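You operate a simulated robot arm through the tools that you are given. There is no shell and no other tool.

You run a simulated robot arm. Do the job below in one go: nothing can be reset, and whatever is moved stays where it is left.

Task
Switch the air from the blue branch to the black, at 7 bar.
Fine: shut the blue valve and bleed it to zero, open the black valve, set the line gauge by the regulator; the other branch valves stay shut.
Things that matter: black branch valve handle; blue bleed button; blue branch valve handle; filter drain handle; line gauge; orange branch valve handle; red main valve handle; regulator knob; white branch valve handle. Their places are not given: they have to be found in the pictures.

It is judged by the outcome, as a careful person would: the job done as asked, and still so three seconds after it is handed in. It fails if anything else is knocked over, pushed out of place, dropped, spilled or broken.

Robot
A 7-joint arm with a two-finger parallel gripper, fixed in place. Base frame: the origin is at the foot of the arm, x ahead of it, y to its left, z up. Units: mm, rad, N and s.
With the tool pointing down near the work surface it reaches from about 240 to 680 mm from the base axis. Its first joint turns from -1.152 to 1.152 rad. Payload 2.4 kg.
Tool frame: the origin (TCP) lies between the finger pads and is the grasp point; the fingertips stand 30 mm ahead of it; z points along the fingers, y is the line along which they close. Largest opening 94 mm; finger width 28, thickness 10; the body of the gripper, 50 by 96 mm, starts 55 mm behind the TCP.
Orientation is that of the tool frame in the base frame, as [roll, pitch, yaw] about the fixed x, y, z axes, in that order (R = Rz(yaw) Ry(pitch) Rx(roll)). With the fingers straight down and closing along the base's y, the tool's x points along the base's -x, its y along +y and its z along -z.

Tools
- The arm moves only by the tool nudge_tool. Its argument "plan" is one flat list of numbers, 7 for each row, row after row: the opening, from 0 (shut) to 1 (fully open), then the shift along the tool's x, y, z in units of 200 mm (1.0 is 200 mm), then the turn, a rotation vector about the tool's x, y, z in units of 45 degrees (1.0 is 45 degrees). In form: [gripper, x, y, z, ax, ay, az, gripper, x, y, z, ax, ay, az, ...]. A call has 1 to 20 rows; each row is the pose to reach, as a shift and turn from the pose commanded when the call began, along the tool's axes at that moment. A call with a number of a shift or a turn outside -1 to 1 is refused whole. Each row takes 0.2 s and may step no farther than 50 mm and 0.15 rad from the row before; otherwise, or with a gripper value out of range, the whole call is refused. A pose out of reach is approached as far as the arm can. The call stops where the force on the tool passes 40 N (or 10 N more than at its start, if that is more) or the arm is blocked; 0.2 s more then pass. Each finger travels about 153 mm/s and halts on what it meets, pressing with about 39 N; the grip force reading is that of the motor and also rises with nothing between the fingers. The clock runs only during rows and for 0.2 s after the last one: add rows that repeat a pose to give the fingers time. It gives the time, the measured TCP pose, the force on the tool (base axes), the opening and the grip force at its end, in the units of the frame above (readings bear some noise), with the torque about the TCP (base axes, N m) and any sound that the robot's microphone picked up.
- Cameras (640 x 400 px; columns grow to the right, rows downward): "scene" is fixed at [25.2, 485, 1438.9]; the picture's right is [-0.73, -0.68, 0.00], its down [-0.35, 0.38, -0.86] and it looks along [0.58, -0.63, -0.52] (base axes); focal length 264 px, centre (320, 200). "wrist" rides on the gripper at [76, 14, -102] in the tool frame; the picture's right is [-0.18, 0.98, 0.00], its down [-0.75, -0.14, -0.64] and it looks along [-0.63, -0.12, 0.77] (tool axes); focal length 243 px, centre (320, 200).
- snapshot(camera): a new picture of that camera. No time passes.
- locate(camera, pixels): for up to 12 pixels [column, row] of the newest picture of that camera ("zoom" is the newest enlarged one), the place [x, y, z] in the base frame of the surface seen there, good to about 2 mm, but the place of the scene camera against the robot may be out by one fixed shift of up to 25 mm in any direction. No time passes.
- enlarge(camera, box): a new picture of the part [left, top, right, bottom] of that camera's present view, enlarged. No time passes.
- close_job(): hands the job in; it is judged then, once.

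Open the gripper and draw the arm clear of the work before you hand the job in, unless the task says otherwise.

The tools are called after "Call:" as name(argument=value, ...) on one line, values as JSON. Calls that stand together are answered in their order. nudge_tool: Moves the arm, as the interface text tells. Its arguments: {"type":"object","properties":{"plan":{"type":"array","items":{"type":"number"}}},"required":["plan"]} The other tools are called the same way: snapshot (camera) takes a picture; locate (camera, pixels) gives the place of the surface under pixels of a picture; enlarge (camera, box) takes an enlarged picture of a part of a camera's view; close_job () hands the job in.

At the start:

```text
t: 0.0
ee_pos: [426.3, 30.6, 1299.4]
tcp_rot: [-3.14, -0.001, 3.14]
contact_force: [-0.4, -0.1, -0.2]
ft_torque: [-0.03, -0.02, 0.0]
gripper_width: 94.0
grasp_force: 0.0
```

scene: 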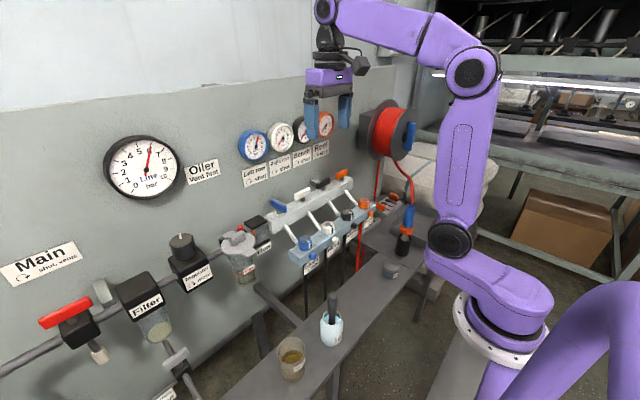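
wrist: 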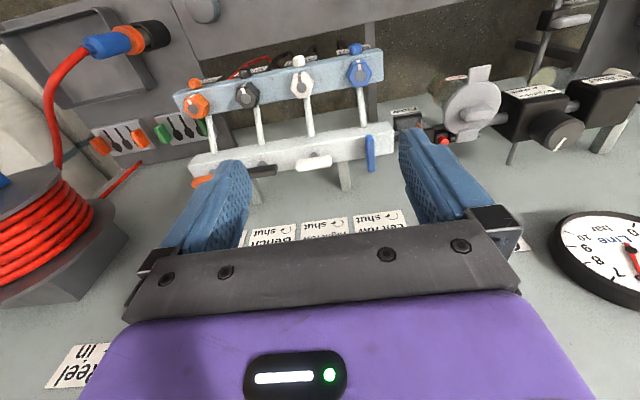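

I start by looking closely at the panel: the line gauge near (142,167), the branch manifold near (320,220), and the regulator near (185,250).

Call:
enlarge(camera="scene", box=[90, 120, 220, 210])

Call:
enlarge(camera="scene", box=[220, 100, 350, 190])

Call:
enlarge(camera="scene", box=[250, 165, 400, 275])

Call:
enlarge(camera="scene", box=[0, 220, 280, 400])

Call:
enlarge(camera="wrist", box=[160, 20, 420, 260])

Call:
enlarge(camera="wrist", box=[380, 40, 640, 200])

```text
4.44 times, centred on (155, 165) of scene
```

zoom: 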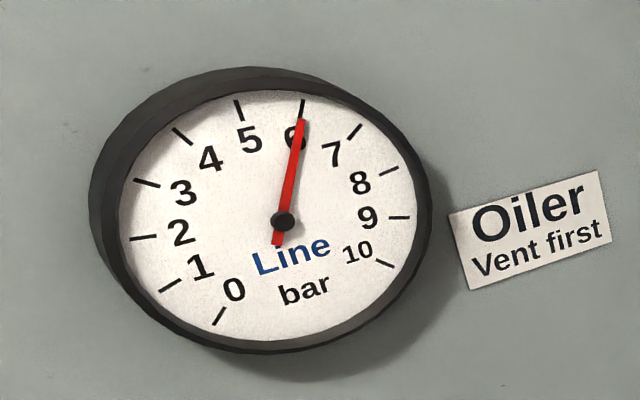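

```text
4.44 times, centred on (285, 145) of scene
```

zoom: 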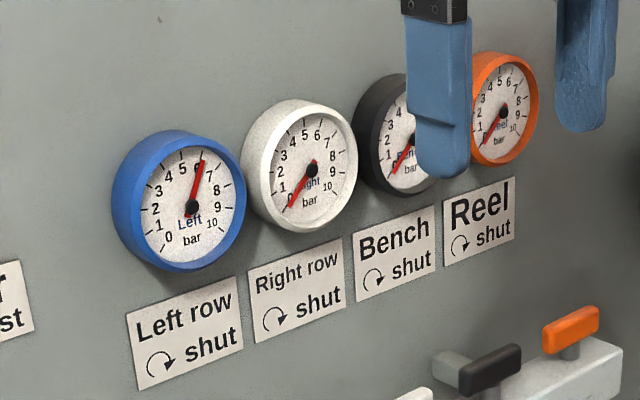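

```text
3.64 times, centred on (325, 220) of scene
```

zoom: 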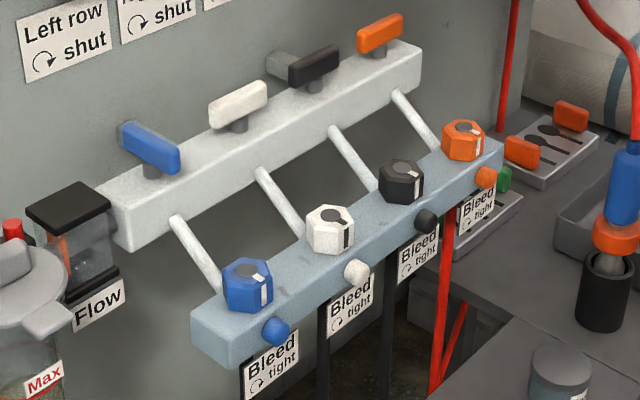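

```text
2.22 times, centred on (140, 310) of scene
```

zoom: 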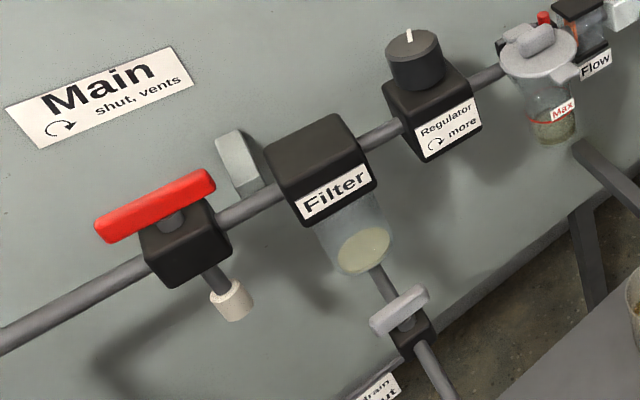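

```text
1.67 times, centred on (290, 140) of wrist
```

zoom: 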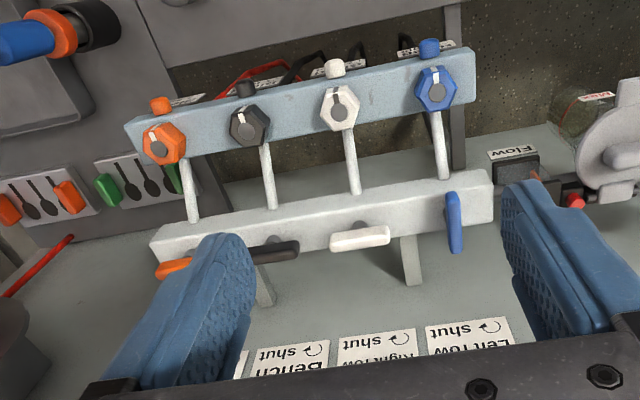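

```text
2.46 times, centred on (510, 120) of wrist
```

zoom: 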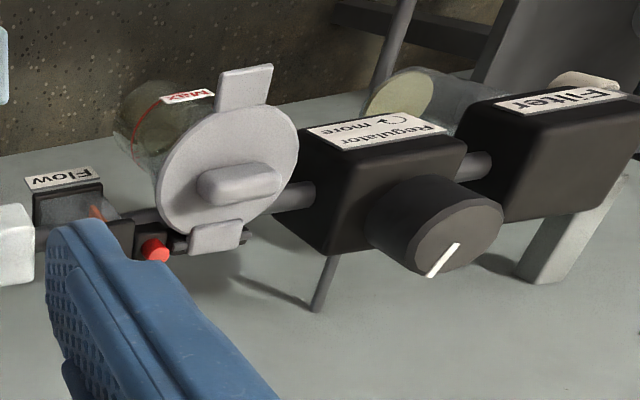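

I locate the main parts through the wrist camera (accurate) and the scene camera to compare. Wrist pixels: blue handle (370,153), white handle (314,162), black handle (262,171), blue hex (360,72), blue bleed (355,48), regulator knob (553,130).

Call:
locate(camera="wrist", pixels=[[370, 140], [371, 165], [314, 162], [262, 171], [360, 72], [355, 48], [300, 85], [247, 95], [197, 105], [553, 130], [510, 105], [470, 105]])

Call:
locate(camera="scene", pixels=[[285, 206], [277, 207], [315, 190], [336, 182], [352, 174], [307, 242], [315, 256], [331, 232], [182, 238], [65, 312], [176, 358], [305, 172]])

Call:
enlarge(camera="scene", box=[280, 220, 350, 270])

Call:
enlarge(camera="wrist", box=[320, 30, 400, 180])

```text
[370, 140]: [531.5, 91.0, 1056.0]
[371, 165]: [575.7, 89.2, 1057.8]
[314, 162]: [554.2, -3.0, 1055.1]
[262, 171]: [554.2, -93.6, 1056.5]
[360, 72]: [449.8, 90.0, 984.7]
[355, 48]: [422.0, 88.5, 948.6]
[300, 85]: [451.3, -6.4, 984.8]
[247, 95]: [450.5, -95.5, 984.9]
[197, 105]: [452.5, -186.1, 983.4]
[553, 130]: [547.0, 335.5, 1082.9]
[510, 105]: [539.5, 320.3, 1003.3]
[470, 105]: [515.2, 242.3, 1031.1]
```

```text
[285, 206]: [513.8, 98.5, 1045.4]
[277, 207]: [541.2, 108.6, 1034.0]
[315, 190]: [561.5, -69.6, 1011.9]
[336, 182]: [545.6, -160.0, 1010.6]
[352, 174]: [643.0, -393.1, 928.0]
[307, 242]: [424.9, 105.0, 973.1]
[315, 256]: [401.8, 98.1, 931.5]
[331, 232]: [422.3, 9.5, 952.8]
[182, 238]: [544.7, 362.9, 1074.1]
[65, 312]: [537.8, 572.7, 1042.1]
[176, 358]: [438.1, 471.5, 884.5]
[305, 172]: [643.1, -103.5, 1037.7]
```

```text
8.00 times, centred on (315, 245) of scene
```

zoom: 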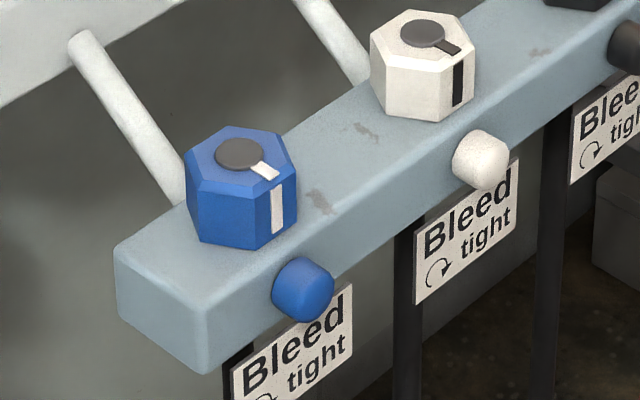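

```text
2.67 times, centred on (360, 105) of wrist
```

zoom: 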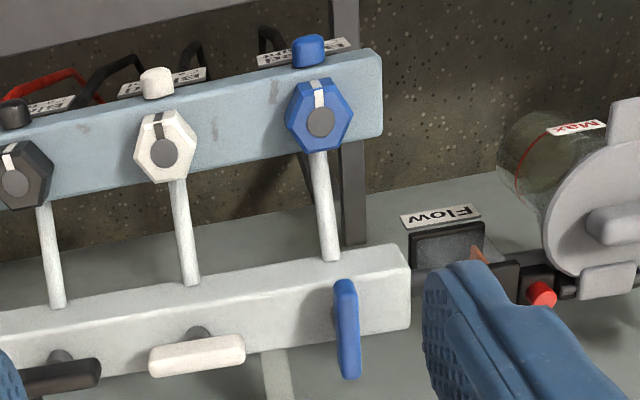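

The blue T-handle lies along x (open) and white, black and orange lie along y (shut), all about z≈1056. I check the wall, gauges and nearby obstacles for clearance.

Call:
locate(camera="scene", pixels=[[254, 145], [280, 137], [303, 130], [325, 124], [143, 168], [230, 110], [257, 168], [200, 172], [240, 240], [352, 63], [310, 172], [290, 225]])

Call:
locate(camera="wrist", pixels=[[380, 220], [325, 230], [270, 240], [610, 250], [560, 215], [204, 180], [300, 150], [340, 150], [410, 120], [443, 138], [480, 95], [590, 100]])

```text
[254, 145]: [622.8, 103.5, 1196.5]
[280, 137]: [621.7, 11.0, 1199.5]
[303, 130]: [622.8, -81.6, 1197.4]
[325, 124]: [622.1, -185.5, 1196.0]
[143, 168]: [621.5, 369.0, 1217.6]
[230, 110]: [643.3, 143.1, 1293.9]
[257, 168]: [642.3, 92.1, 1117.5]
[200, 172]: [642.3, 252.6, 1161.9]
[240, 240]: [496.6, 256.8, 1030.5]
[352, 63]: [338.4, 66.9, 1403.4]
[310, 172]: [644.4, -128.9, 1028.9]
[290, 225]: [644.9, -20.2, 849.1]
```

```text
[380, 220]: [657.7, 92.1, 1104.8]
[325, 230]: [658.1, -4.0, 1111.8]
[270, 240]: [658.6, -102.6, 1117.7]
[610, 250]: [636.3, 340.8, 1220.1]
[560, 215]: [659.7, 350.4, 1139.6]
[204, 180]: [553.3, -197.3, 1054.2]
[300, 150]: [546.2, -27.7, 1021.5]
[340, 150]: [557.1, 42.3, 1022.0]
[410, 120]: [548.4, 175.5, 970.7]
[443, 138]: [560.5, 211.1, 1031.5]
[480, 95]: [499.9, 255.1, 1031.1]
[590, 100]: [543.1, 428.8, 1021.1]
```

I move above the blue handle to about (554, 90, 1180) with the jaws narrowed to about 42 mm, to take a close look with the wrist camera.

Call:
nudge_tool(plan=[0.45, -0.16, 0.075, 0.15, 0, 0, 0, 0.45, -0.32, 0.15, 0.3, 0, 0, 0, 0.45, -0.48, 0.225, 0.45, 0, 0, 0, 0.45, -0.64, 0.3, 0.6, 0, 0, 0, 0.45, -0.64, 0.3, 0.6, 0, 0, 0])

Call:
snapshot(camera="wrist")

Call:
snapshot(camera="scene")

```text
t: 1.2
ee_pos: [553.0, 92.6, 1179.3]
tcp_rot: [3.141, 0.0, -3.141]
contact_force: [-0.3, 0.9, -0.1]
ft_torque: [0.01, 0.01, 0.0]
gripper_width: 42.4
grasp_force: 0.0
```

```text
taken
```

wrist: 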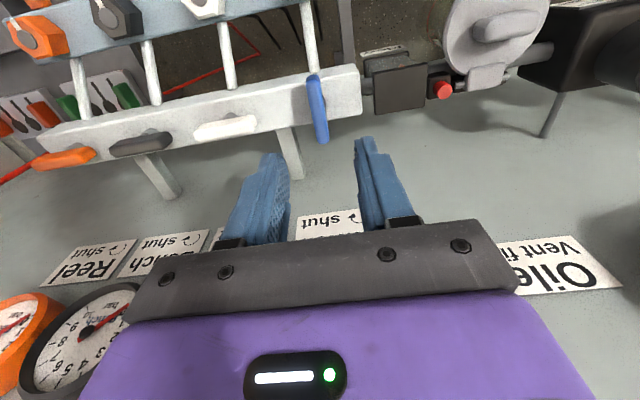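

```text
taken
```

scene: 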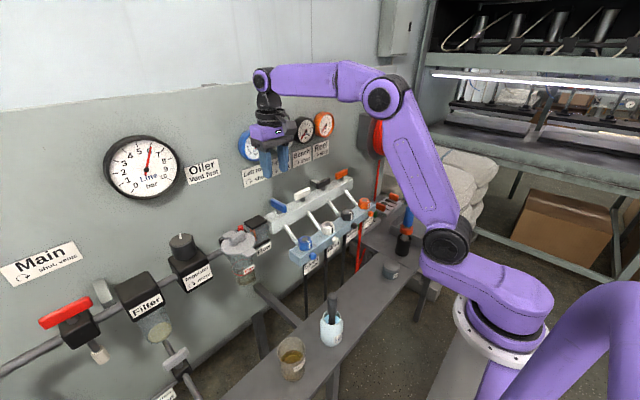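

The wrist view shows the blue handle at about (317,108). I locate its ends and the manifold top precisely, before descending.

Call:
enlarge(camera="wrist", box=[250, 60, 380, 160])

Call:
locate(camera="wrist", pixels=[[312, 78], [317, 100], [320, 120], [322, 134], [312, 100], [322, 100], [195, 130], [256, 122], [225, 124], [140, 143], [113, 148], [168, 137]])

```text
4.00 times, centred on (315, 110) of wrist
```

zoom: 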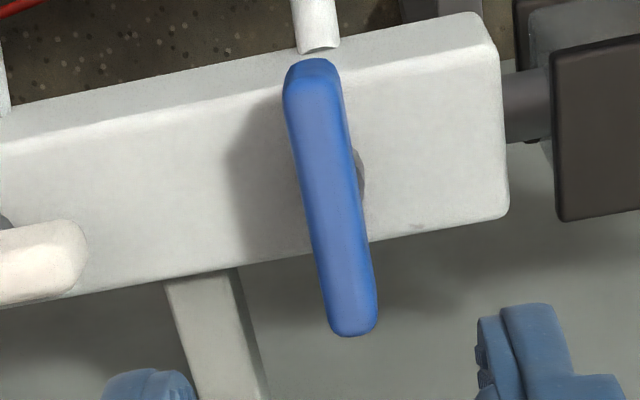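

```text
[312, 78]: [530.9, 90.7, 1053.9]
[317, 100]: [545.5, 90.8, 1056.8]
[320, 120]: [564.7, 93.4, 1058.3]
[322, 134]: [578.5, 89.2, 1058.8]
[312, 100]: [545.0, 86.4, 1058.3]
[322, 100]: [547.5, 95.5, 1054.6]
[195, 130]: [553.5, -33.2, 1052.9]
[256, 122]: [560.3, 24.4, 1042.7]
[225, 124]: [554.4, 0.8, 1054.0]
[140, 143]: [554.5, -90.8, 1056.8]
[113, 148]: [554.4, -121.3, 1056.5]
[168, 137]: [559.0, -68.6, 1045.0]
```

The blue handle spans x≈525–582 at y≈90, top z≈1057, with the manifold top at z≈1022. I descend to TCP z≈1063 (fingertips ≈1033), straddling the handle.

Call:
nudge_tool(plan=[0.45, 0, 0, 0.2, 0, 0, 0, 0.45, 0, 0, 0.4, 0, 0, 0, 0.45, 0, 0, 0.5, 0, 0, 0, 0.45, 0, 0, 0.58, 0, 0, 0])

Call:
snapshot(camera="wrist")

Call:
enlarge(camera="scene", box=[230, 120, 370, 220])

```text
t: 2.2
ee_pos: [554.0, 91.4, 1063.9]
tcp_rot: [3.141, 0.002, -3.141]
contact_force: [-0.5, -0.1, 0.2]
ft_torque: [-0.01, 0.0, -0.01]
gripper_width: 42.2
grasp_force: 0.2
```

```text
taken
```

wrist: 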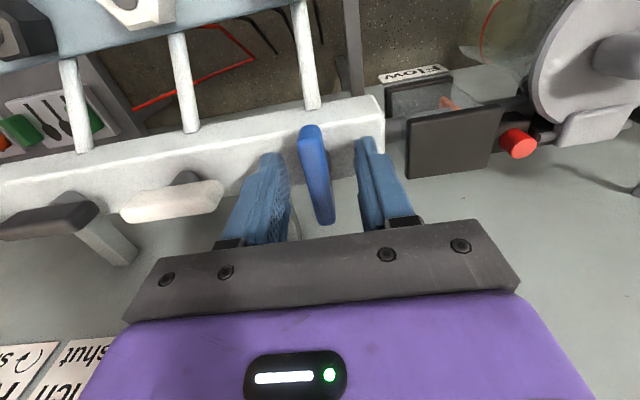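

```text
4.00 times, centred on (300, 170) of scene
```

zoom: 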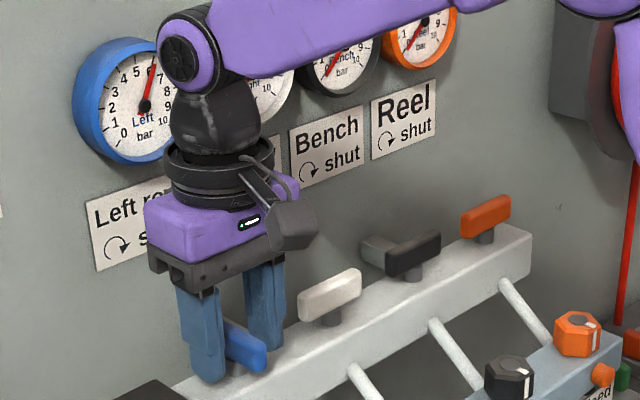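

The jaws straddle the blue handle cleanly. I close on it and hold.

Call:
nudge_tool(plan=[0.0, 0, 0, 0, 0, 0, 0, 0.0, 0, 0, 0, 0, 0, 0])

```text
t: 2.8
ee_pos: [554.5, 89.9, 1063.8]
tcp_rot: [-3.139, -0.001, 3.139]
contact_force: [-4.3, -8.5, -2.3]
ft_torque: [0.29, -0.82, -0.03]
gripper_width: 13.0
grasp_force: 44.9
```

Grip holds at 13 mm with small side loads. I turn clockwise seen from above (tool +z) by 45°.

Call:
nudge_tool(plan=[0, 0, 0, 0, 0, 0, 0.15, 0, 0, 0, 0, 0, 0, 0.3, 0, 0, 0, 0, 0, 0, 0.45, 0, 0, 0, 0, 0, 0, 0.6, 0, 0, 0, 0, 0, 0, 0.75, 0, 0, 0, 0, 0, 0, 0.9, 0, 0, 0, 0, 0, 0, 1.0])

Call:
snapshot(camera="scene")

```text
t: 4.4
ee_pos: [555.4, 93.4, 1063.7]
tcp_rot: [3.137, 0.003, 2.356]
contact_force: [19.4, 17.2, 6.8]
ft_torque: [-1.24, -0.02, 0.15]
gripper_width: 12.9
grasp_force: 45.5
```

```text
taken
```

scene: 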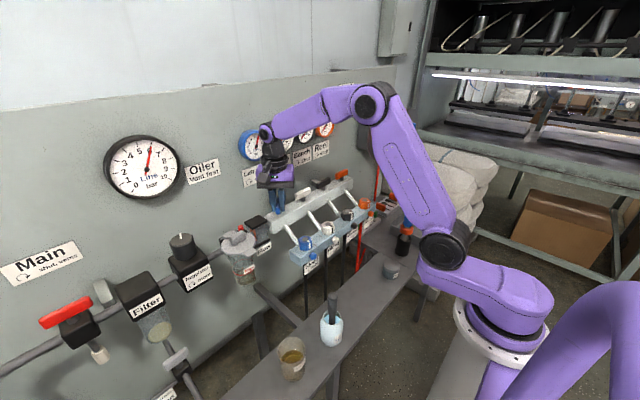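

Side load of ~26 N along the jaw direction suggests the pivot is nearer x≈558; blue gauge unchanged so far. I first shift slightly to relieve this, then turn the remaining 45° following the arc about the pivot.

Call:
nudge_tool(plan=[0, 0.003, 0.011, 0, 0, 0, 0, 0, 0.003, 0.012, 0, 0, 0, 0.15, 0, 0.003, 0.0145, 0, 0, 0, 0.3, 0, 0.0025, 0.016, 0, 0, 0, 0.45, 0, 0.002, 0.018, 0, 0, 0, 0.6, 0, 0.001, 0.02, 0, 0, 0, 0.75, 0, -0.001, 0.0225, 0, 0, 0, 0.9, 0, -0.002, 0.024, 0, 0, 0, 1.0])

Call:
snapshot(camera="scene")

Call:
snapshot(camera="wrist")

Call:
enlarge(camera="scene", box=[220, 110, 350, 220])

```text
t: 6.2
ee_pos: [561.3, 95.3, 1064.2]
tcp_rot: [3.135, -0.002, 1.569]
contact_force: [22.3, 20.5, 8.5]
ft_torque: [-0.59, 0.62, 0.19]
gripper_width: 12.9
grasp_force: 45.0
```

```text
taken
```

scene: 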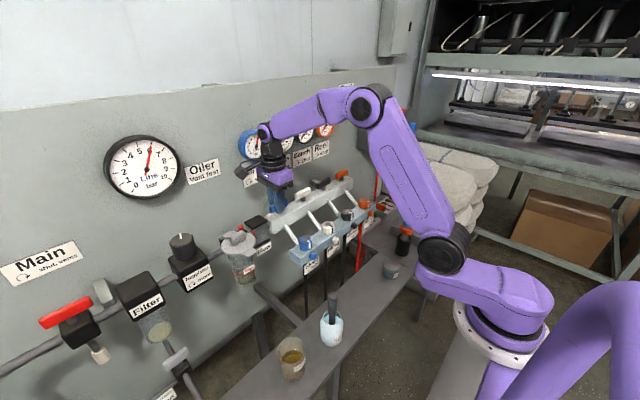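

```text
taken
```

wrist: 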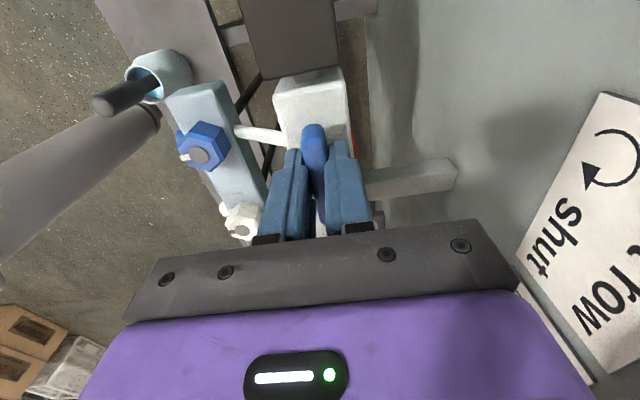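

```text
3.64 times, centred on (285, 165) of scene
```

zoom: 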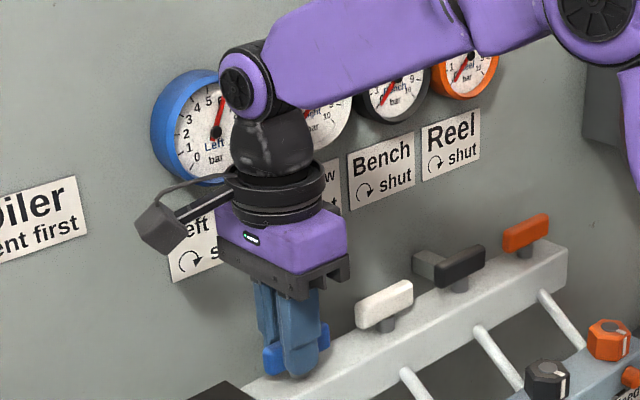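

The blue handle now lies along y (shut position). I open the jaws to about 42 mm, then lift straight up.

Call:
nudge_tool(plan=[0.45, 0, 0, 0, 0, 0, 0, 0.45, 0, 0, 0, 0, 0, 0, 0.45, 0, 0, -0.2, 0, 0, 0, 0.45, 0, 0, -0.4, 0, 0, 0])

Call:
snapshot(camera="wrist")

Call:
snapshot(camera="scene")

Call:
enlarge(camera="scene", box=[220, 100, 350, 220])

```text
t: 7.2
ee_pos: [555.3, 94.1, 1140.5]
tcp_rot: [-3.14, 0.001, 1.571]
contact_force: [-0.3, 0.5, 1.0]
ft_torque: [0.0, 0.0, 0.0]
gripper_width: 42.2
grasp_force: 0.0
```

```text
taken
```

wrist: 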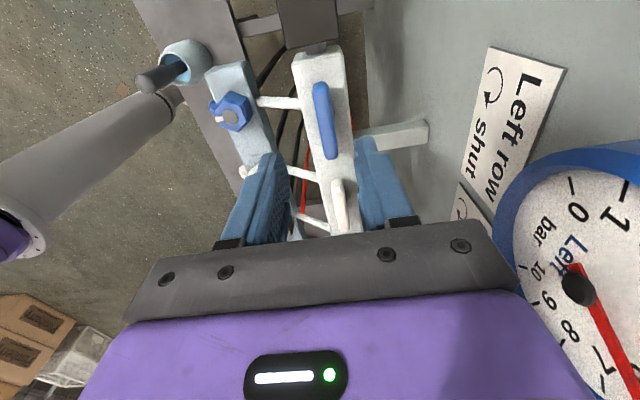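

```text
taken
```

scene: 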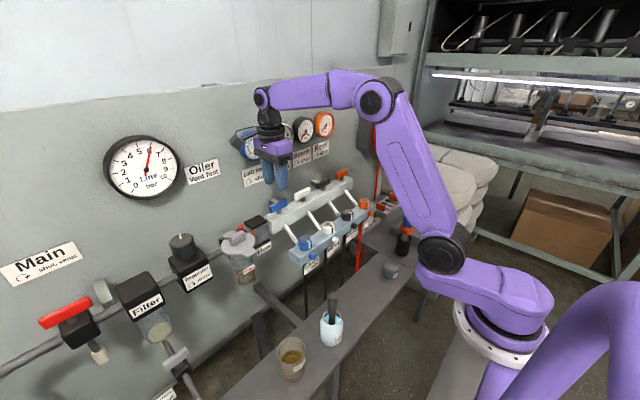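

```text
3.33 times, centred on (285, 160) of scene
```

zoom: 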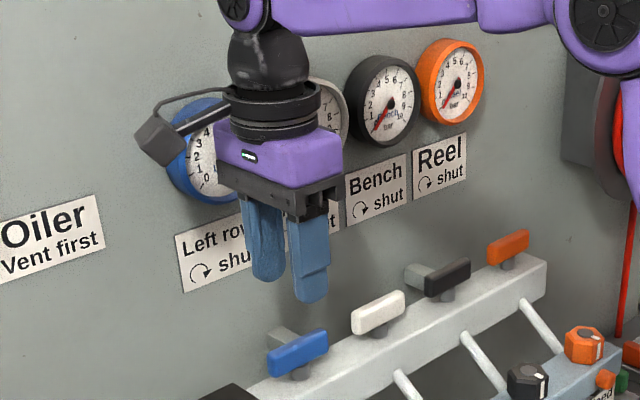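

The blue handle is now parallel with the white one. I measure the handle's position from this view to calibrate the pivot locations and check its angle.

Call:
locate(camera="wrist", pixels=[[320, 84], [324, 110], [327, 135], [331, 156], [317, 110], [330, 110], [335, 182], [340, 200], [344, 228], [228, 117], [242, 172], [325, 65]])

Call:
enlarge(camera="wrist", box=[200, 40, 400, 240])

```text
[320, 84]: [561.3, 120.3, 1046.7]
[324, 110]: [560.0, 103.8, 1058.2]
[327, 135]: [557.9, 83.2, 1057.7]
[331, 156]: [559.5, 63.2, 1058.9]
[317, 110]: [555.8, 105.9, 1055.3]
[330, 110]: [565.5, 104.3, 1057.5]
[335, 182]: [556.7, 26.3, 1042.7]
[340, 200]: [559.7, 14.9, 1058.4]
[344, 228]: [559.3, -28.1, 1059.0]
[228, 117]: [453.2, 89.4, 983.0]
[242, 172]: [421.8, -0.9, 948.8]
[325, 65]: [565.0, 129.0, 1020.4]
```

```text
2.00 times, centred on (300, 140) of wrist
```

zoom: 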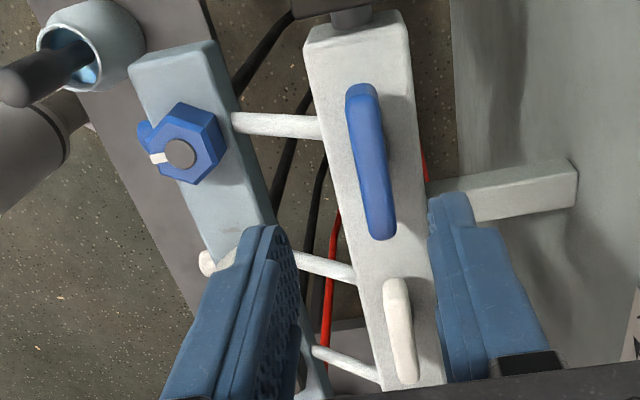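

Pivots are at x≈559, so the blue one is (559, 90.5). Next is the blue bleed button near (422, 89, 949); I look at its label closely and check for obstacles (cup and brush at wrist (185,60)) before moving.

Call:
locate(camera="wrist", pixels=[[205, 50], [145, 80], [175, 60], [60, 140], [120, 30], [213, 95], [218, 116], [206, 68], [245, 68]])

Call:
locate(camera="scene", pixels=[[333, 296], [331, 325], [290, 358], [300, 330], [390, 270], [405, 240], [345, 350], [312, 268]])

Call:
enlarge(camera="scene", box=[285, 235, 345, 285])

Call:
enlarge(camera="scene", box=[330, 190, 400, 260])

```text
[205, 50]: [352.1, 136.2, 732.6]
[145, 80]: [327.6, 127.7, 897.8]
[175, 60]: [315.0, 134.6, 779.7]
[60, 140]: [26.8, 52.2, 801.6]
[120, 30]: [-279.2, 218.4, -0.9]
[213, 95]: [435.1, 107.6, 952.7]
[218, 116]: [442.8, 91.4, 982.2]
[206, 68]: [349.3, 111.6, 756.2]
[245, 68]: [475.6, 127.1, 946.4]
```

```text
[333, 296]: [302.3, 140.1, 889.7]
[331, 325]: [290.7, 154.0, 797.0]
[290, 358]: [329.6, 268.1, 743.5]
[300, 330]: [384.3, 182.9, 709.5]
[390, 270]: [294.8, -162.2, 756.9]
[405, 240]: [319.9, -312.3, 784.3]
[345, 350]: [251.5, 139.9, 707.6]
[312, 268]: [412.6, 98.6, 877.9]
```

```text
8.00 times, centred on (315, 260) of scene
```

zoom: 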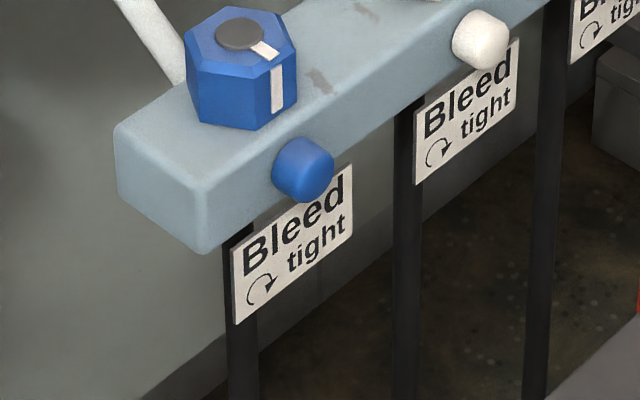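

```text
5.71 times, centred on (365, 225) of scene
```

zoom: 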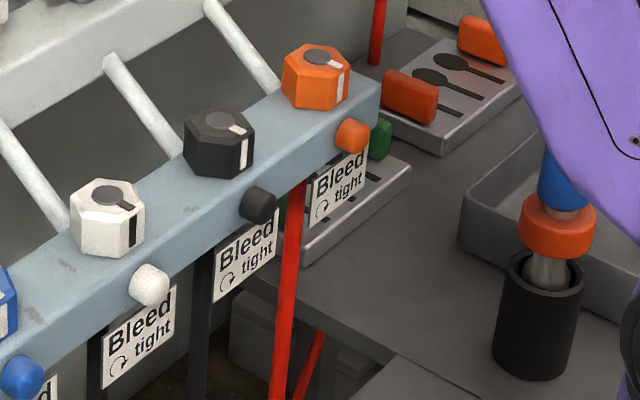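

The button at the front of the block is a small round cap; the brush in the cup tops out at about (328,128,898), to be avoided. I move back and rotate the tool to the default yaw to view the button from the front.

Call:
nudge_tool(plan=[0.45, 0, -0.085, 0, 0, 0, -0.15, 0.45, 0, -0.17, 0, 0, 0, -0.3, 0.45, 0, -0.25, 0, 0, 0, -0.45, 0.45, 0, -0.34, 0, 0, 0, -0.6, 0.45, 0, -0.43, 0, 0, 0, -0.75, 0.45, 0, -0.51, 0, 0, 0, -0.9, 0.45, 0, -0.6, 0, 0, 0, -1.0])

```text
t: 8.8
ee_pos: [436.3, 93.9, 1143.9]
tcp_rot: [-3.141, 0.0, 2.358]
contact_force: [-1.2, 1.2, -0.2]
ft_torque: [0.0, 0.02, 0.0]
gripper_width: 42.0
grasp_force: 0.0
```

The arm followed. I continue the turn to the default yaw and back off to about (330, 90, 1080) for a front view of the bleed buttons.

Call:
nudge_tool(plan=[0.3, 0.05, -0.055, 0.05, 0, 0, -0.15, 0.3, 0.1, -0.11, 0.1, 0, 0, -0.3, 0.3, 0.15, -0.165, 0.15, 0, 0, -0.45, 0.2, 0.2, -0.22, 0.2, 0, 0, -0.6, 0.1, 0.255, -0.275, 0.25, 0, 0, -0.75, 0.0, 0.31, -0.33, 0.3, 0, 0, -0.9, 0.0, 0.357, -0.385, 0.33, 0, 0, -1.0])

Call:
snapshot(camera="wrist")

Call:
snapshot(camera="scene")

```text
t: 10.4
ee_pos: [330.4, 90.4, 1078.3]
tcp_rot: [-3.141, 0.0, -3.14]
contact_force: [0.5, 0.1, -0.1]
ft_torque: [-0.02, 0.02, 0.02]
gripper_width: 0.0
grasp_force: 32.6
```

```text
taken
```

wrist: 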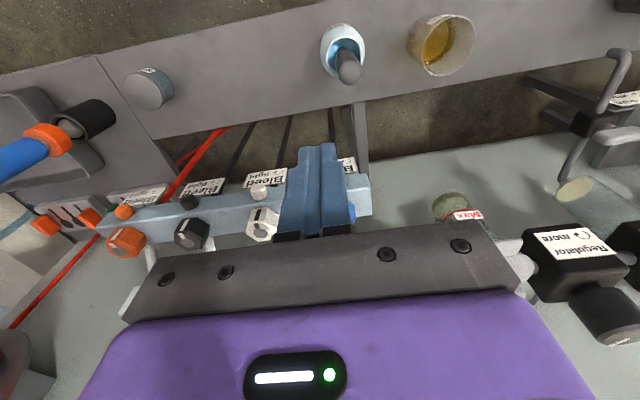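

```text
taken
```

scene: 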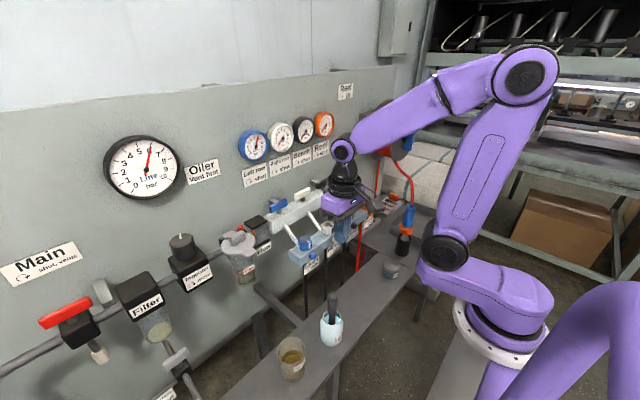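

The fingers hide the blue button; the white twin at (258,192) is visible. I measure white/black buttons and check gauges.

Call:
enlarge(camera="wrist", box=[100, 130, 380, 260])

Call:
locate(camera="wrist", pixels=[[258, 186], [258, 192], [262, 197], [186, 202], [124, 211], [352, 212], [350, 165], [348, 80], [343, 60], [225, 205], [230, 213]])

Call:
enlarge(camera="scene", box=[220, 100, 350, 190])

```text
2.29 times, centred on (240, 195) of wrist
```

zoom: 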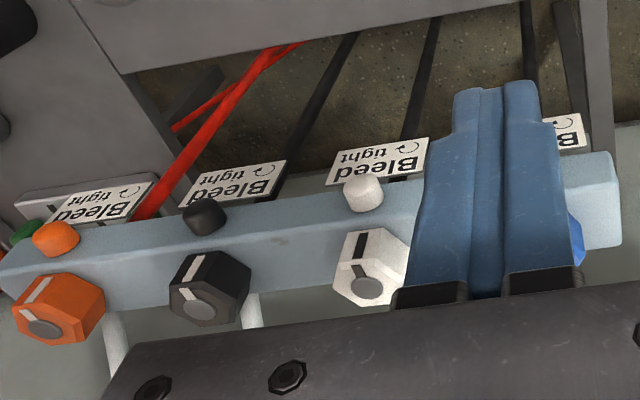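

```text
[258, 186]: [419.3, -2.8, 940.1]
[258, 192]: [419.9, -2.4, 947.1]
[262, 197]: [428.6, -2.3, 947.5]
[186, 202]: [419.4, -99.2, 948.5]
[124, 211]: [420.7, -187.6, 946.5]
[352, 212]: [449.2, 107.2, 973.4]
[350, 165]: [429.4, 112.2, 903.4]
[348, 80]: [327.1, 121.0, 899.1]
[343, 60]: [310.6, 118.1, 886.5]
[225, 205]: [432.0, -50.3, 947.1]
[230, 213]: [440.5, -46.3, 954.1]
```

```text
4.44 times, centred on (285, 145) of scene
```

zoom: 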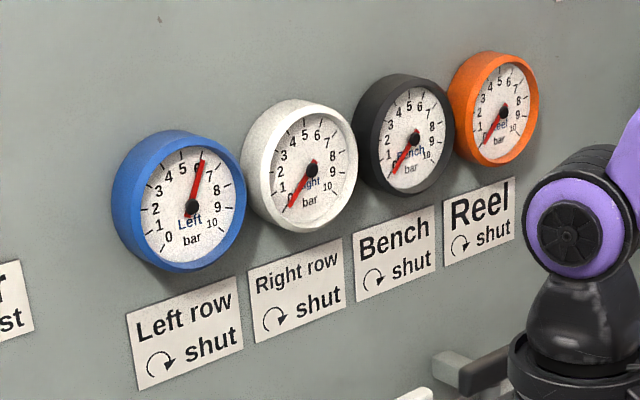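

All branch gauges but blue (trapped at 6) read zero. The button front should be about (419, 89.5, 940). I bring the closed fingers to in front of it: TCP (385, 89, 955), tips at z≈925.

Call:
nudge_tool(plan=[0.0, -0.14, 0, 0.1, 0, 0, 0, 0.0, -0.275, -0.004, 0.25, 0, 0, 0, 0.0, -0.275, -0.004, 0.45, 0, 0, 0, 0.0, -0.275, -0.004, 0.61, 0, 0, 0, 0.0, -0.275, -0.004, 0.61, 0, 0, 0])

Call:
snapshot(camera="wrist")

Call:
enlarge(camera="scene", box=[270, 180, 400, 280])

```text
t: 11.6
ee_pos: [389.4, 90.6, 955.1]
tcp_rot: [3.141, 0.002, 3.14]
contact_force: [0.0, 0.2, 0.3]
ft_torque: [0.0, 0.0, -0.02]
gripper_width: 0.1
grasp_force: 33.7
```

```text
taken
```

wrist: 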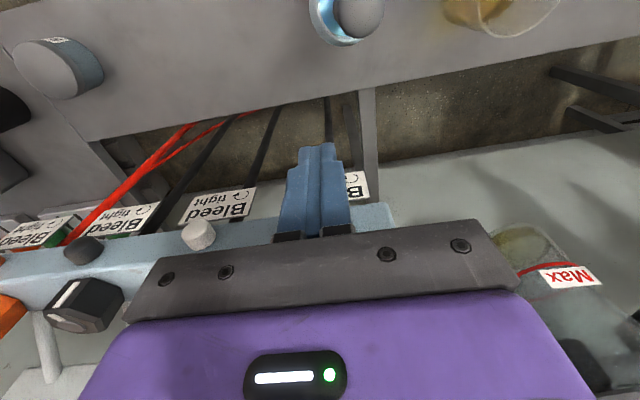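

```text
4.00 times, centred on (335, 230) of scene
```

zoom: 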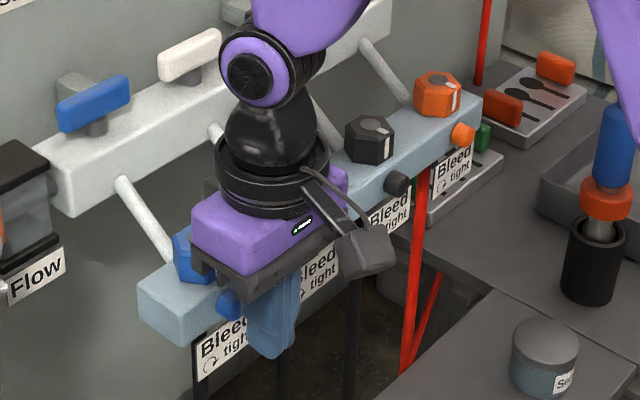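

The finger is aligned just in front of the blue button (scene zoom (228,302)). I push in +x in small steps, watching the force.

Call:
nudge_tool(plan=[0.0, -0.025, 0, 0, 0, 0, 0, 0.0, -0.05, 0, 0, 0, 0, 0, 0.0, -0.065, 0, 0, 0, 0, 0, 0.0, -0.08, 0, 0, 0, 0, 0, 0.0, -0.09, 0, 0, 0, 0, 0, 0.0, -0.1, 0, 0, 0, 0, 0])

Call:
snapshot(camera="scene")

Call:
enlarge(camera="scene", box=[220, 100, 350, 190])

Call:
enlarge(camera="scene", box=[290, 210, 380, 280])

```text
t: 13.0
ee_pos: [408.2, 88.7, 956.2]
tcp_rot: [-3.141, -0.002, 3.141]
contact_force: [-1.9, -1.3, -0.3]
ft_torque: [-0.05, 0.02, -0.01]
gripper_width: 0.1
grasp_force: 32.7
```

```text
taken
```

scene: 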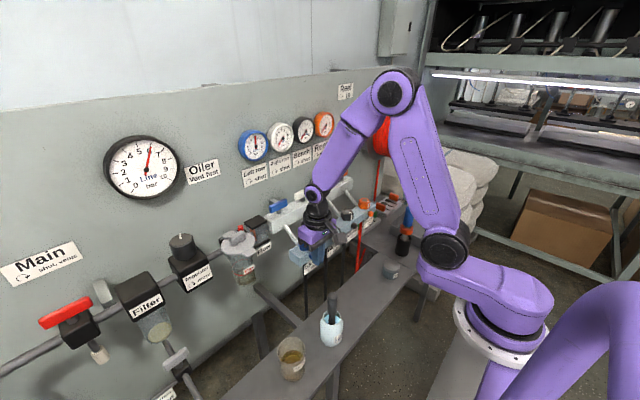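

```text
4.44 times, centred on (285, 145) of scene
```

zoom: 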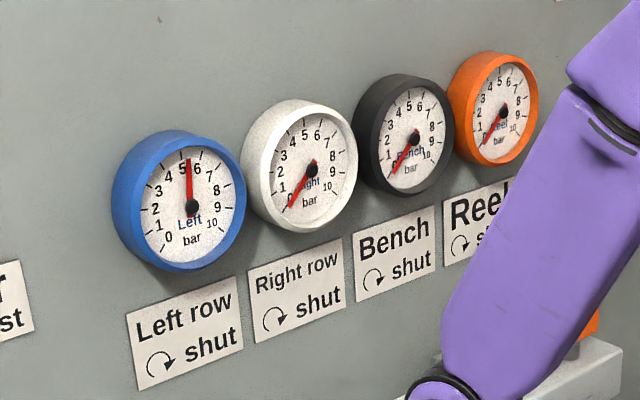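

```text
5.71 times, centred on (335, 245) of scene
```

zoom: 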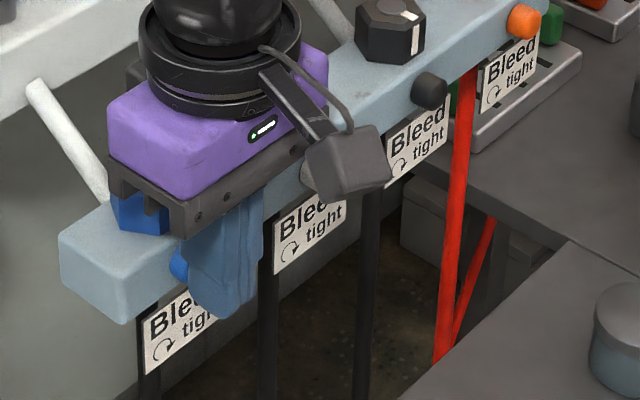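

The blue gauge is falling (≈5.4), so pressing works. I press about 3 mm further and hold for about 3.5 s.

Call:
nudge_tool(plan=[0.0, -0.008, 0, 0, 0, 0, 0, 0.0, -0.015, 0, 0, 0, 0, 0, 0.0, -0.015, 0, 0, 0, 0, 0, 0.0, -0.015, 0, 0, 0, 0, 0, 0.0, -0.015, 0, 0, 0, 0, 0, 0.0, -0.015, 0, 0, 0, 0, 0, 0.0, -0.015, 0, 0, 0, 0, 0, 0.0, -0.015, 0, 0, 0, 0, 0, 0.0, -0.015, 0, 0, 0, 0, 0, 0.0, -0.015, 0, 0, 0, 0, 0, 0.0, -0.015, 0, 0, 0, 0, 0, 0.0, -0.015, 0, 0, 0, 0, 0, 0.0, -0.015, 0, 0, 0, 0, 0, 0.0, -0.015, 0, 0, 0, 0, 0, 0.0, -0.015, 0, 0, 0, 0, 0])

Call:
enlarge(camera="scene", box=[220, 100, 350, 190])

Call:
enlarge(camera="scene", box=[90, 120, 220, 210])

```text
t: 16.2
ee_pos: [410.0, 89.5, 954.7]
tcp_rot: [-3.141, 0.0, 3.141]
contact_force: [-5.6, 0.8, -2.4]
ft_torque: [-0.02, 0.1, -0.02]
gripper_width: 0.1
grasp_force: 32.8
```

```text
4.44 times, centred on (285, 145) of scene
```

zoom: 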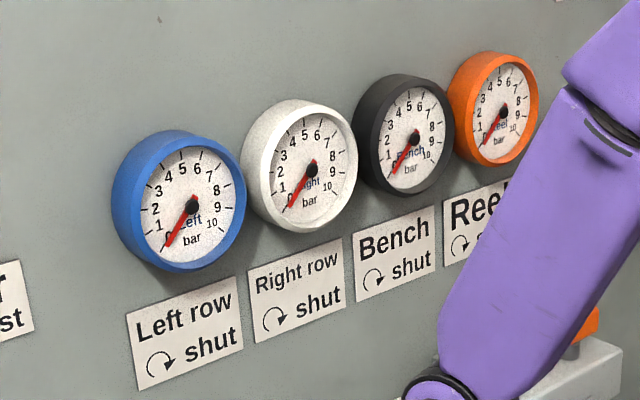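

```text
4.44 times, centred on (155, 165) of scene
```

zoom: 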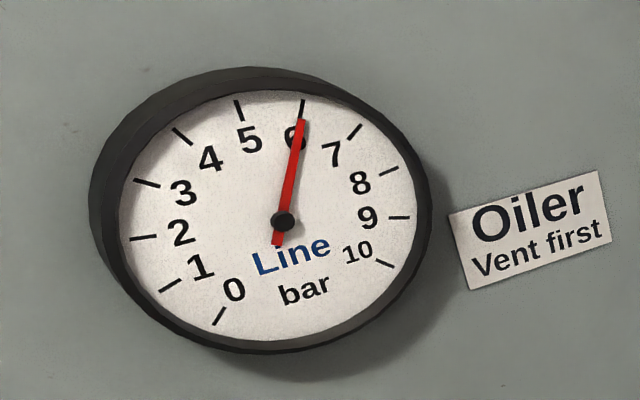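

The blue gauge is near zero. I hold for 2 more seconds to be sure, then release by backing off in -x.

Call:
nudge_tool(plan=[0.0, 0, 0, 0, 0, 0, 0, 0.0, 0, 0, 0, 0, 0, 0, 0.0, 0, 0, 0, 0, 0, 0, 0.0, 0, 0, 0, 0, 0, 0, 0.0, 0, 0, 0, 0, 0, 0, 0.0, 0, 0, 0, 0, 0, 0, 0.0, 0, 0, 0, 0, 0, 0, 0.0, 0, 0, 0, 0, 0, 0, 0.0, 0.05, 0, 0, 0, 0, 0, 0.0, 0.12, 0, 0, 0, 0, 0, 0.0, 0.12, 0, -0.15, 0, 0, 0, 0.0, 0.12, 0, -0.35, 0, 0, 0, 0.0, 0.12, 0, -0.58, 0, 0, 0, 0.0, 0.12, 0, -0.8, 0, 0, 0])

Call:
snapshot(camera="scene")

Call:
enlarge(camera="scene", box=[220, 100, 350, 190])

Call:
enlarge(camera="scene", box=[250, 165, 400, 275])

```text
t: 19.2
ee_pos: [387.0, 87.3, 1114.3]
tcp_rot: [3.141, 0.001, -3.141]
contact_force: [-0.2, -0.8, 0.2]
ft_torque: [0.01, -0.02, 0.03]
gripper_width: 0.2
grasp_force: 33.1
```

```text
taken
```

scene: 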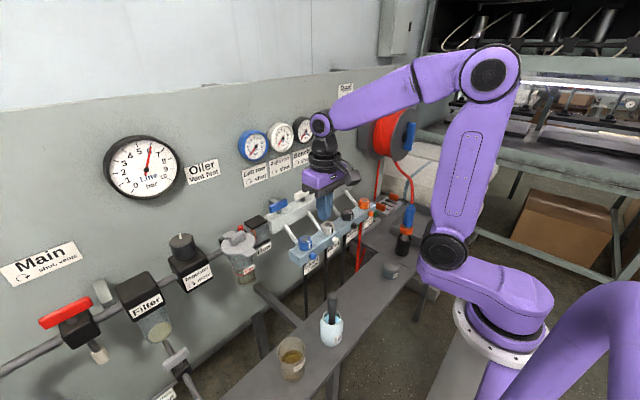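

```text
4.44 times, centred on (285, 145) of scene
```

zoom: 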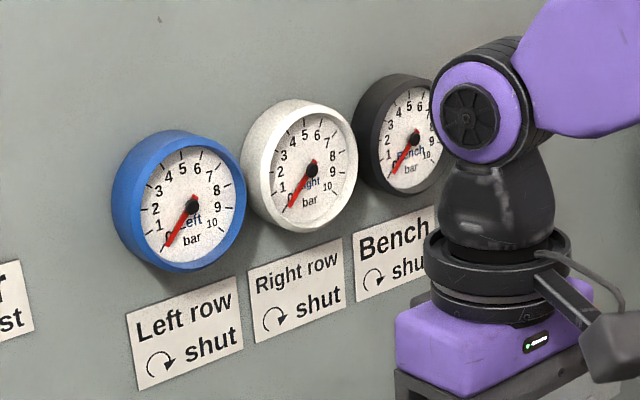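

```text
3.64 times, centred on (325, 220) of scene
```

zoom: 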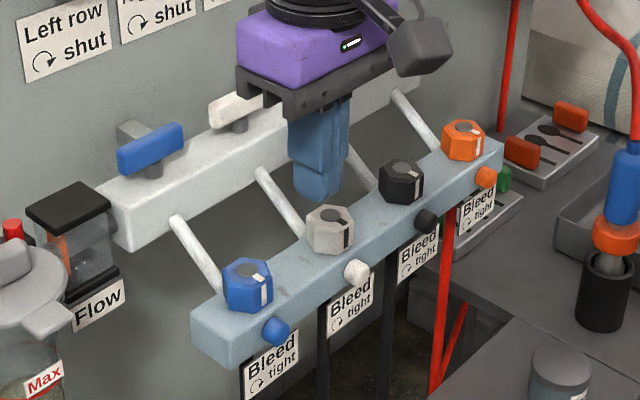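

Blue reads zero and holds after release. Now I move toward the black handle (pivot ≈(559,-93.5)), turning the tool to straddle a handle along y.

Call:
nudge_tool(plan=[0.1, -0.06, -0.064, -0.05, 0, 0, 0.15, 0.2, -0.12, -0.128, -0.1, 0, 0, 0.3, 0.3, -0.18, -0.192, -0.15, 0, 0, 0.45, 0.45, -0.24, -0.256, -0.15, 0, 0, 0.6, 0.45, -0.3, -0.32, -0.15, 0, 0, 0.75, 0.45, -0.36, -0.384, -0.15, 0, 0, 0.9, 0.45, -0.425, -0.45, -0.15, 0, 0, 1.0])

```text
t: 20.8
ee_pos: [471.8, -1.3, 1145.6]
tcp_rot: [-3.141, 0.0, 2.355]
contact_force: [-0.5, 0.4, -0.8]
ft_torque: [0.0, 0.0, -0.02]
gripper_width: 42.1
grasp_force: 0.0
```

Next I complete the move and rotation to hover above the black handle, then look.

Call:
nudge_tool(plan=[0.45, -0.09, -0.003, 0, 0, 0, 0.15, 0.45, -0.18, -0.005, 0, 0, 0, 0.3, 0.45, -0.27, -0.008, 0, 0, 0, 0.45, 0.45, -0.36, -0.01, 0, 0, 0, 0.6, 0.45, -0.45, -0.013, 0, 0, 0, 0.75, 0.45, -0.54, -0.015, 0, 0, 0, 0.9, 0.45, -0.634, -0.018, 0, 0, 0, 1.0])

Call:
snapshot(camera="wrist")

Call:
enlarge(camera="scene", box=[260, 120, 390, 220])

```text
t: 22.4
ee_pos: [559.6, -91.9, 1144.2]
tcp_rot: [-3.141, 0.001, 1.568]
contact_force: [0.7, 0.1, -0.6]
ft_torque: [0.0, -0.02, 0.0]
gripper_width: 42.5
grasp_force: 0.1
```

```text
taken
```

wrist: 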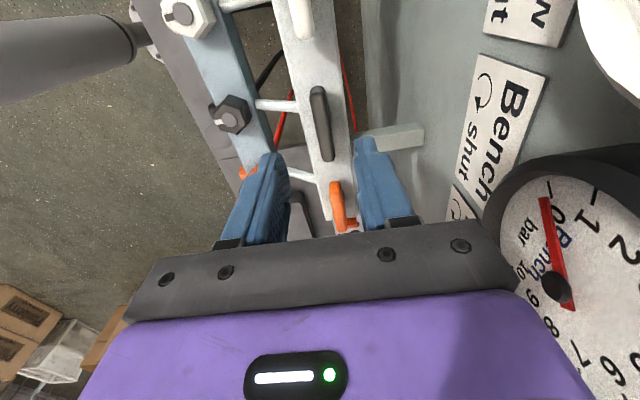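

```text
4.00 times, centred on (325, 170) of scene
```

zoom: 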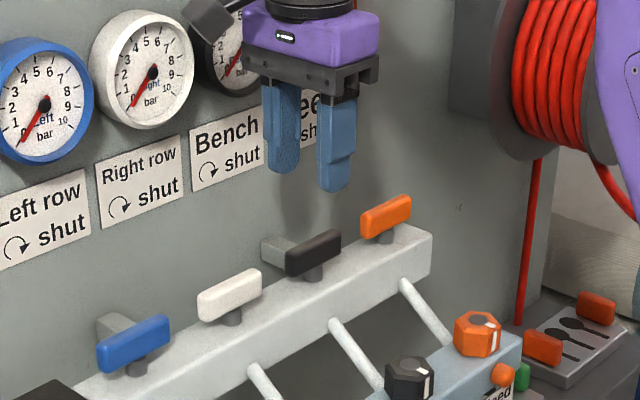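

The black handle shows at (323,123) between the fingers; I measure its ends.

Call:
locate(camera="wrist", pixels=[[318, 92], [321, 110], [324, 130], [328, 152], [329, 158], [317, 120], [328, 120], [334, 186], [338, 200], [302, 35]])

Call:
enlarge(camera="wrist", box=[220, 40, 420, 240])

```text
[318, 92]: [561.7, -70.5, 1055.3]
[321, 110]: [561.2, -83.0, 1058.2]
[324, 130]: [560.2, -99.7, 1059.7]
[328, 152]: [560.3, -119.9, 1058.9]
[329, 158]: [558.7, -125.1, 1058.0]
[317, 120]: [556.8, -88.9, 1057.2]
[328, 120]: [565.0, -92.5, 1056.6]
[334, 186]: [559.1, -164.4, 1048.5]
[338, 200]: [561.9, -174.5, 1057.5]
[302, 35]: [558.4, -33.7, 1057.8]
```

```text
2.00 times, centred on (320, 140) of wrist
```

zoom: 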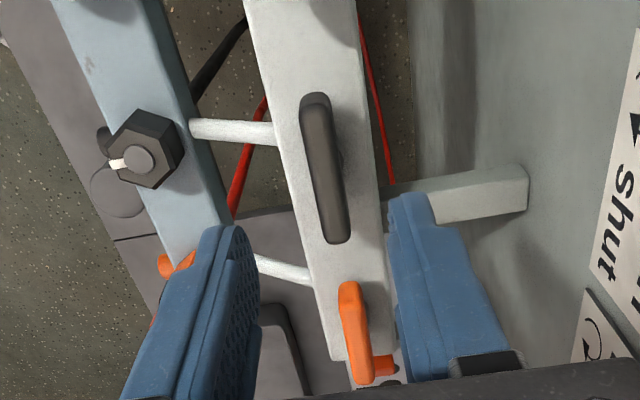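

Black handle centre ≈(560.5,-95.5), top z≈1058. I align and descend to straddle it at TCP z≈1063.

Call:
nudge_tool(plan=[0.45, -0.015, 0.002, 0, 0, 0, 0, 0.45, -0.015, 0.002, 0.2, 0, 0, 0, 0.45, -0.015, 0.002, 0.33, 0, 0, 0, 0.45, -0.015, 0.002, 0.403, 0, 0, 0, 0.45, -0.015, 0.002, 0.403, 0, 0, 0])

Call:
enlarge(camera="wrist", box=[220, 60, 420, 240])

```text
t: 23.6
ee_pos: [560.8, -94.9, 1064.1]
tcp_rot: [3.141, 0.001, 1.57]
contact_force: [0.2, -0.4, 0.0]
ft_torque: [0.01, 0.02, -0.03]
gripper_width: 42.2
grasp_force: 0.0
```

```text
2.22 times, centred on (320, 150) of wrist
```

zoom: 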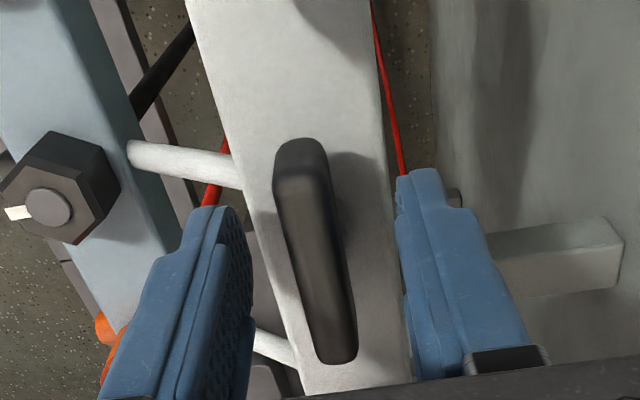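

The fingers straddle the black handle centrally. I close the jaws on it.

Call:
nudge_tool(plan=[0.0, 0, 0, 0, 0, 0, 0, 0.0, 0, 0, 0, 0, 0, 0])

```text
t: 24.2
ee_pos: [561.0, -95.1, 1062.8]
tcp_rot: [-3.14, 0.0, 1.571]
contact_force: [-7.8, 0.6, 4.8]
ft_torque: [0.01, 0.39, 0.01]
gripper_width: 12.7
grasp_force: 45.2
```

Light grip, good. I turn anticlockwise from above (tool −z) by 45°, small steps.

Call:
nudge_tool(plan=[0, 0, 0, 0, 0, 0, -0.15, 0, 0, -0.003, 0, 0, 0, -0.3, 0, 0, -0.003, 0, 0, 0, -0.45, 0, 0, -0.003, 0, 0, 0, -0.6, 0, 0, -0.003, 0, 0, 0, -0.75, 0, 0, -0.003, 0, 0, 0, -0.9, 0, 0, -0.003, 0, 0, 0, -1.0])

Call:
enlarge(camera="scene", box=[220, 100, 350, 220])

```text
t: 25.8
ee_pos: [556.7, -96.8, 1064.6]
tcp_rot: [-3.139, -0.002, 2.357]
contact_force: [-25.2, -1.0, 5.1]
ft_torque: [-0.79, -0.85, -0.09]
gripper_width: 12.9
grasp_force: 45.1
```

```text
3.33 times, centred on (285, 160) of scene
```

zoom: 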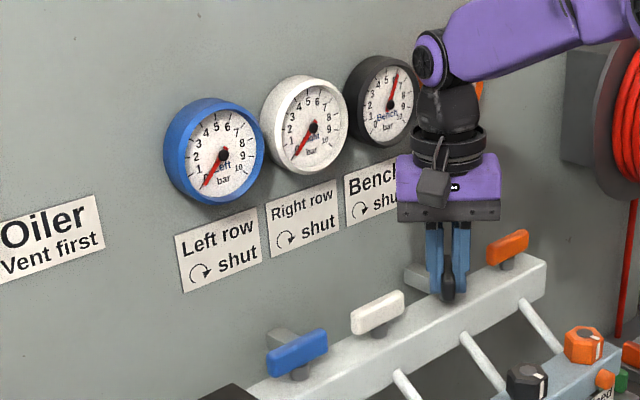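

Black gauge has already risen to about 6. Side load is −25 N in x, so I first shift a little to relieve it and check.

Call:
nudge_tool(plan=[0, 0.004, -0.01, 0, 0, 0, 0, 0, 0.0055, -0.017, 0, 0, 0, 0])

```text
t: 26.4
ee_pos: [555.7, -97.7, 1064.3]
tcp_rot: [3.138, 0.004, 2.358]
contact_force: [4.1, -2.5, 0.8]
ft_torque: [0.58, 1.38, -0.04]
gripper_width: 13.0
grasp_force: 45.0
```

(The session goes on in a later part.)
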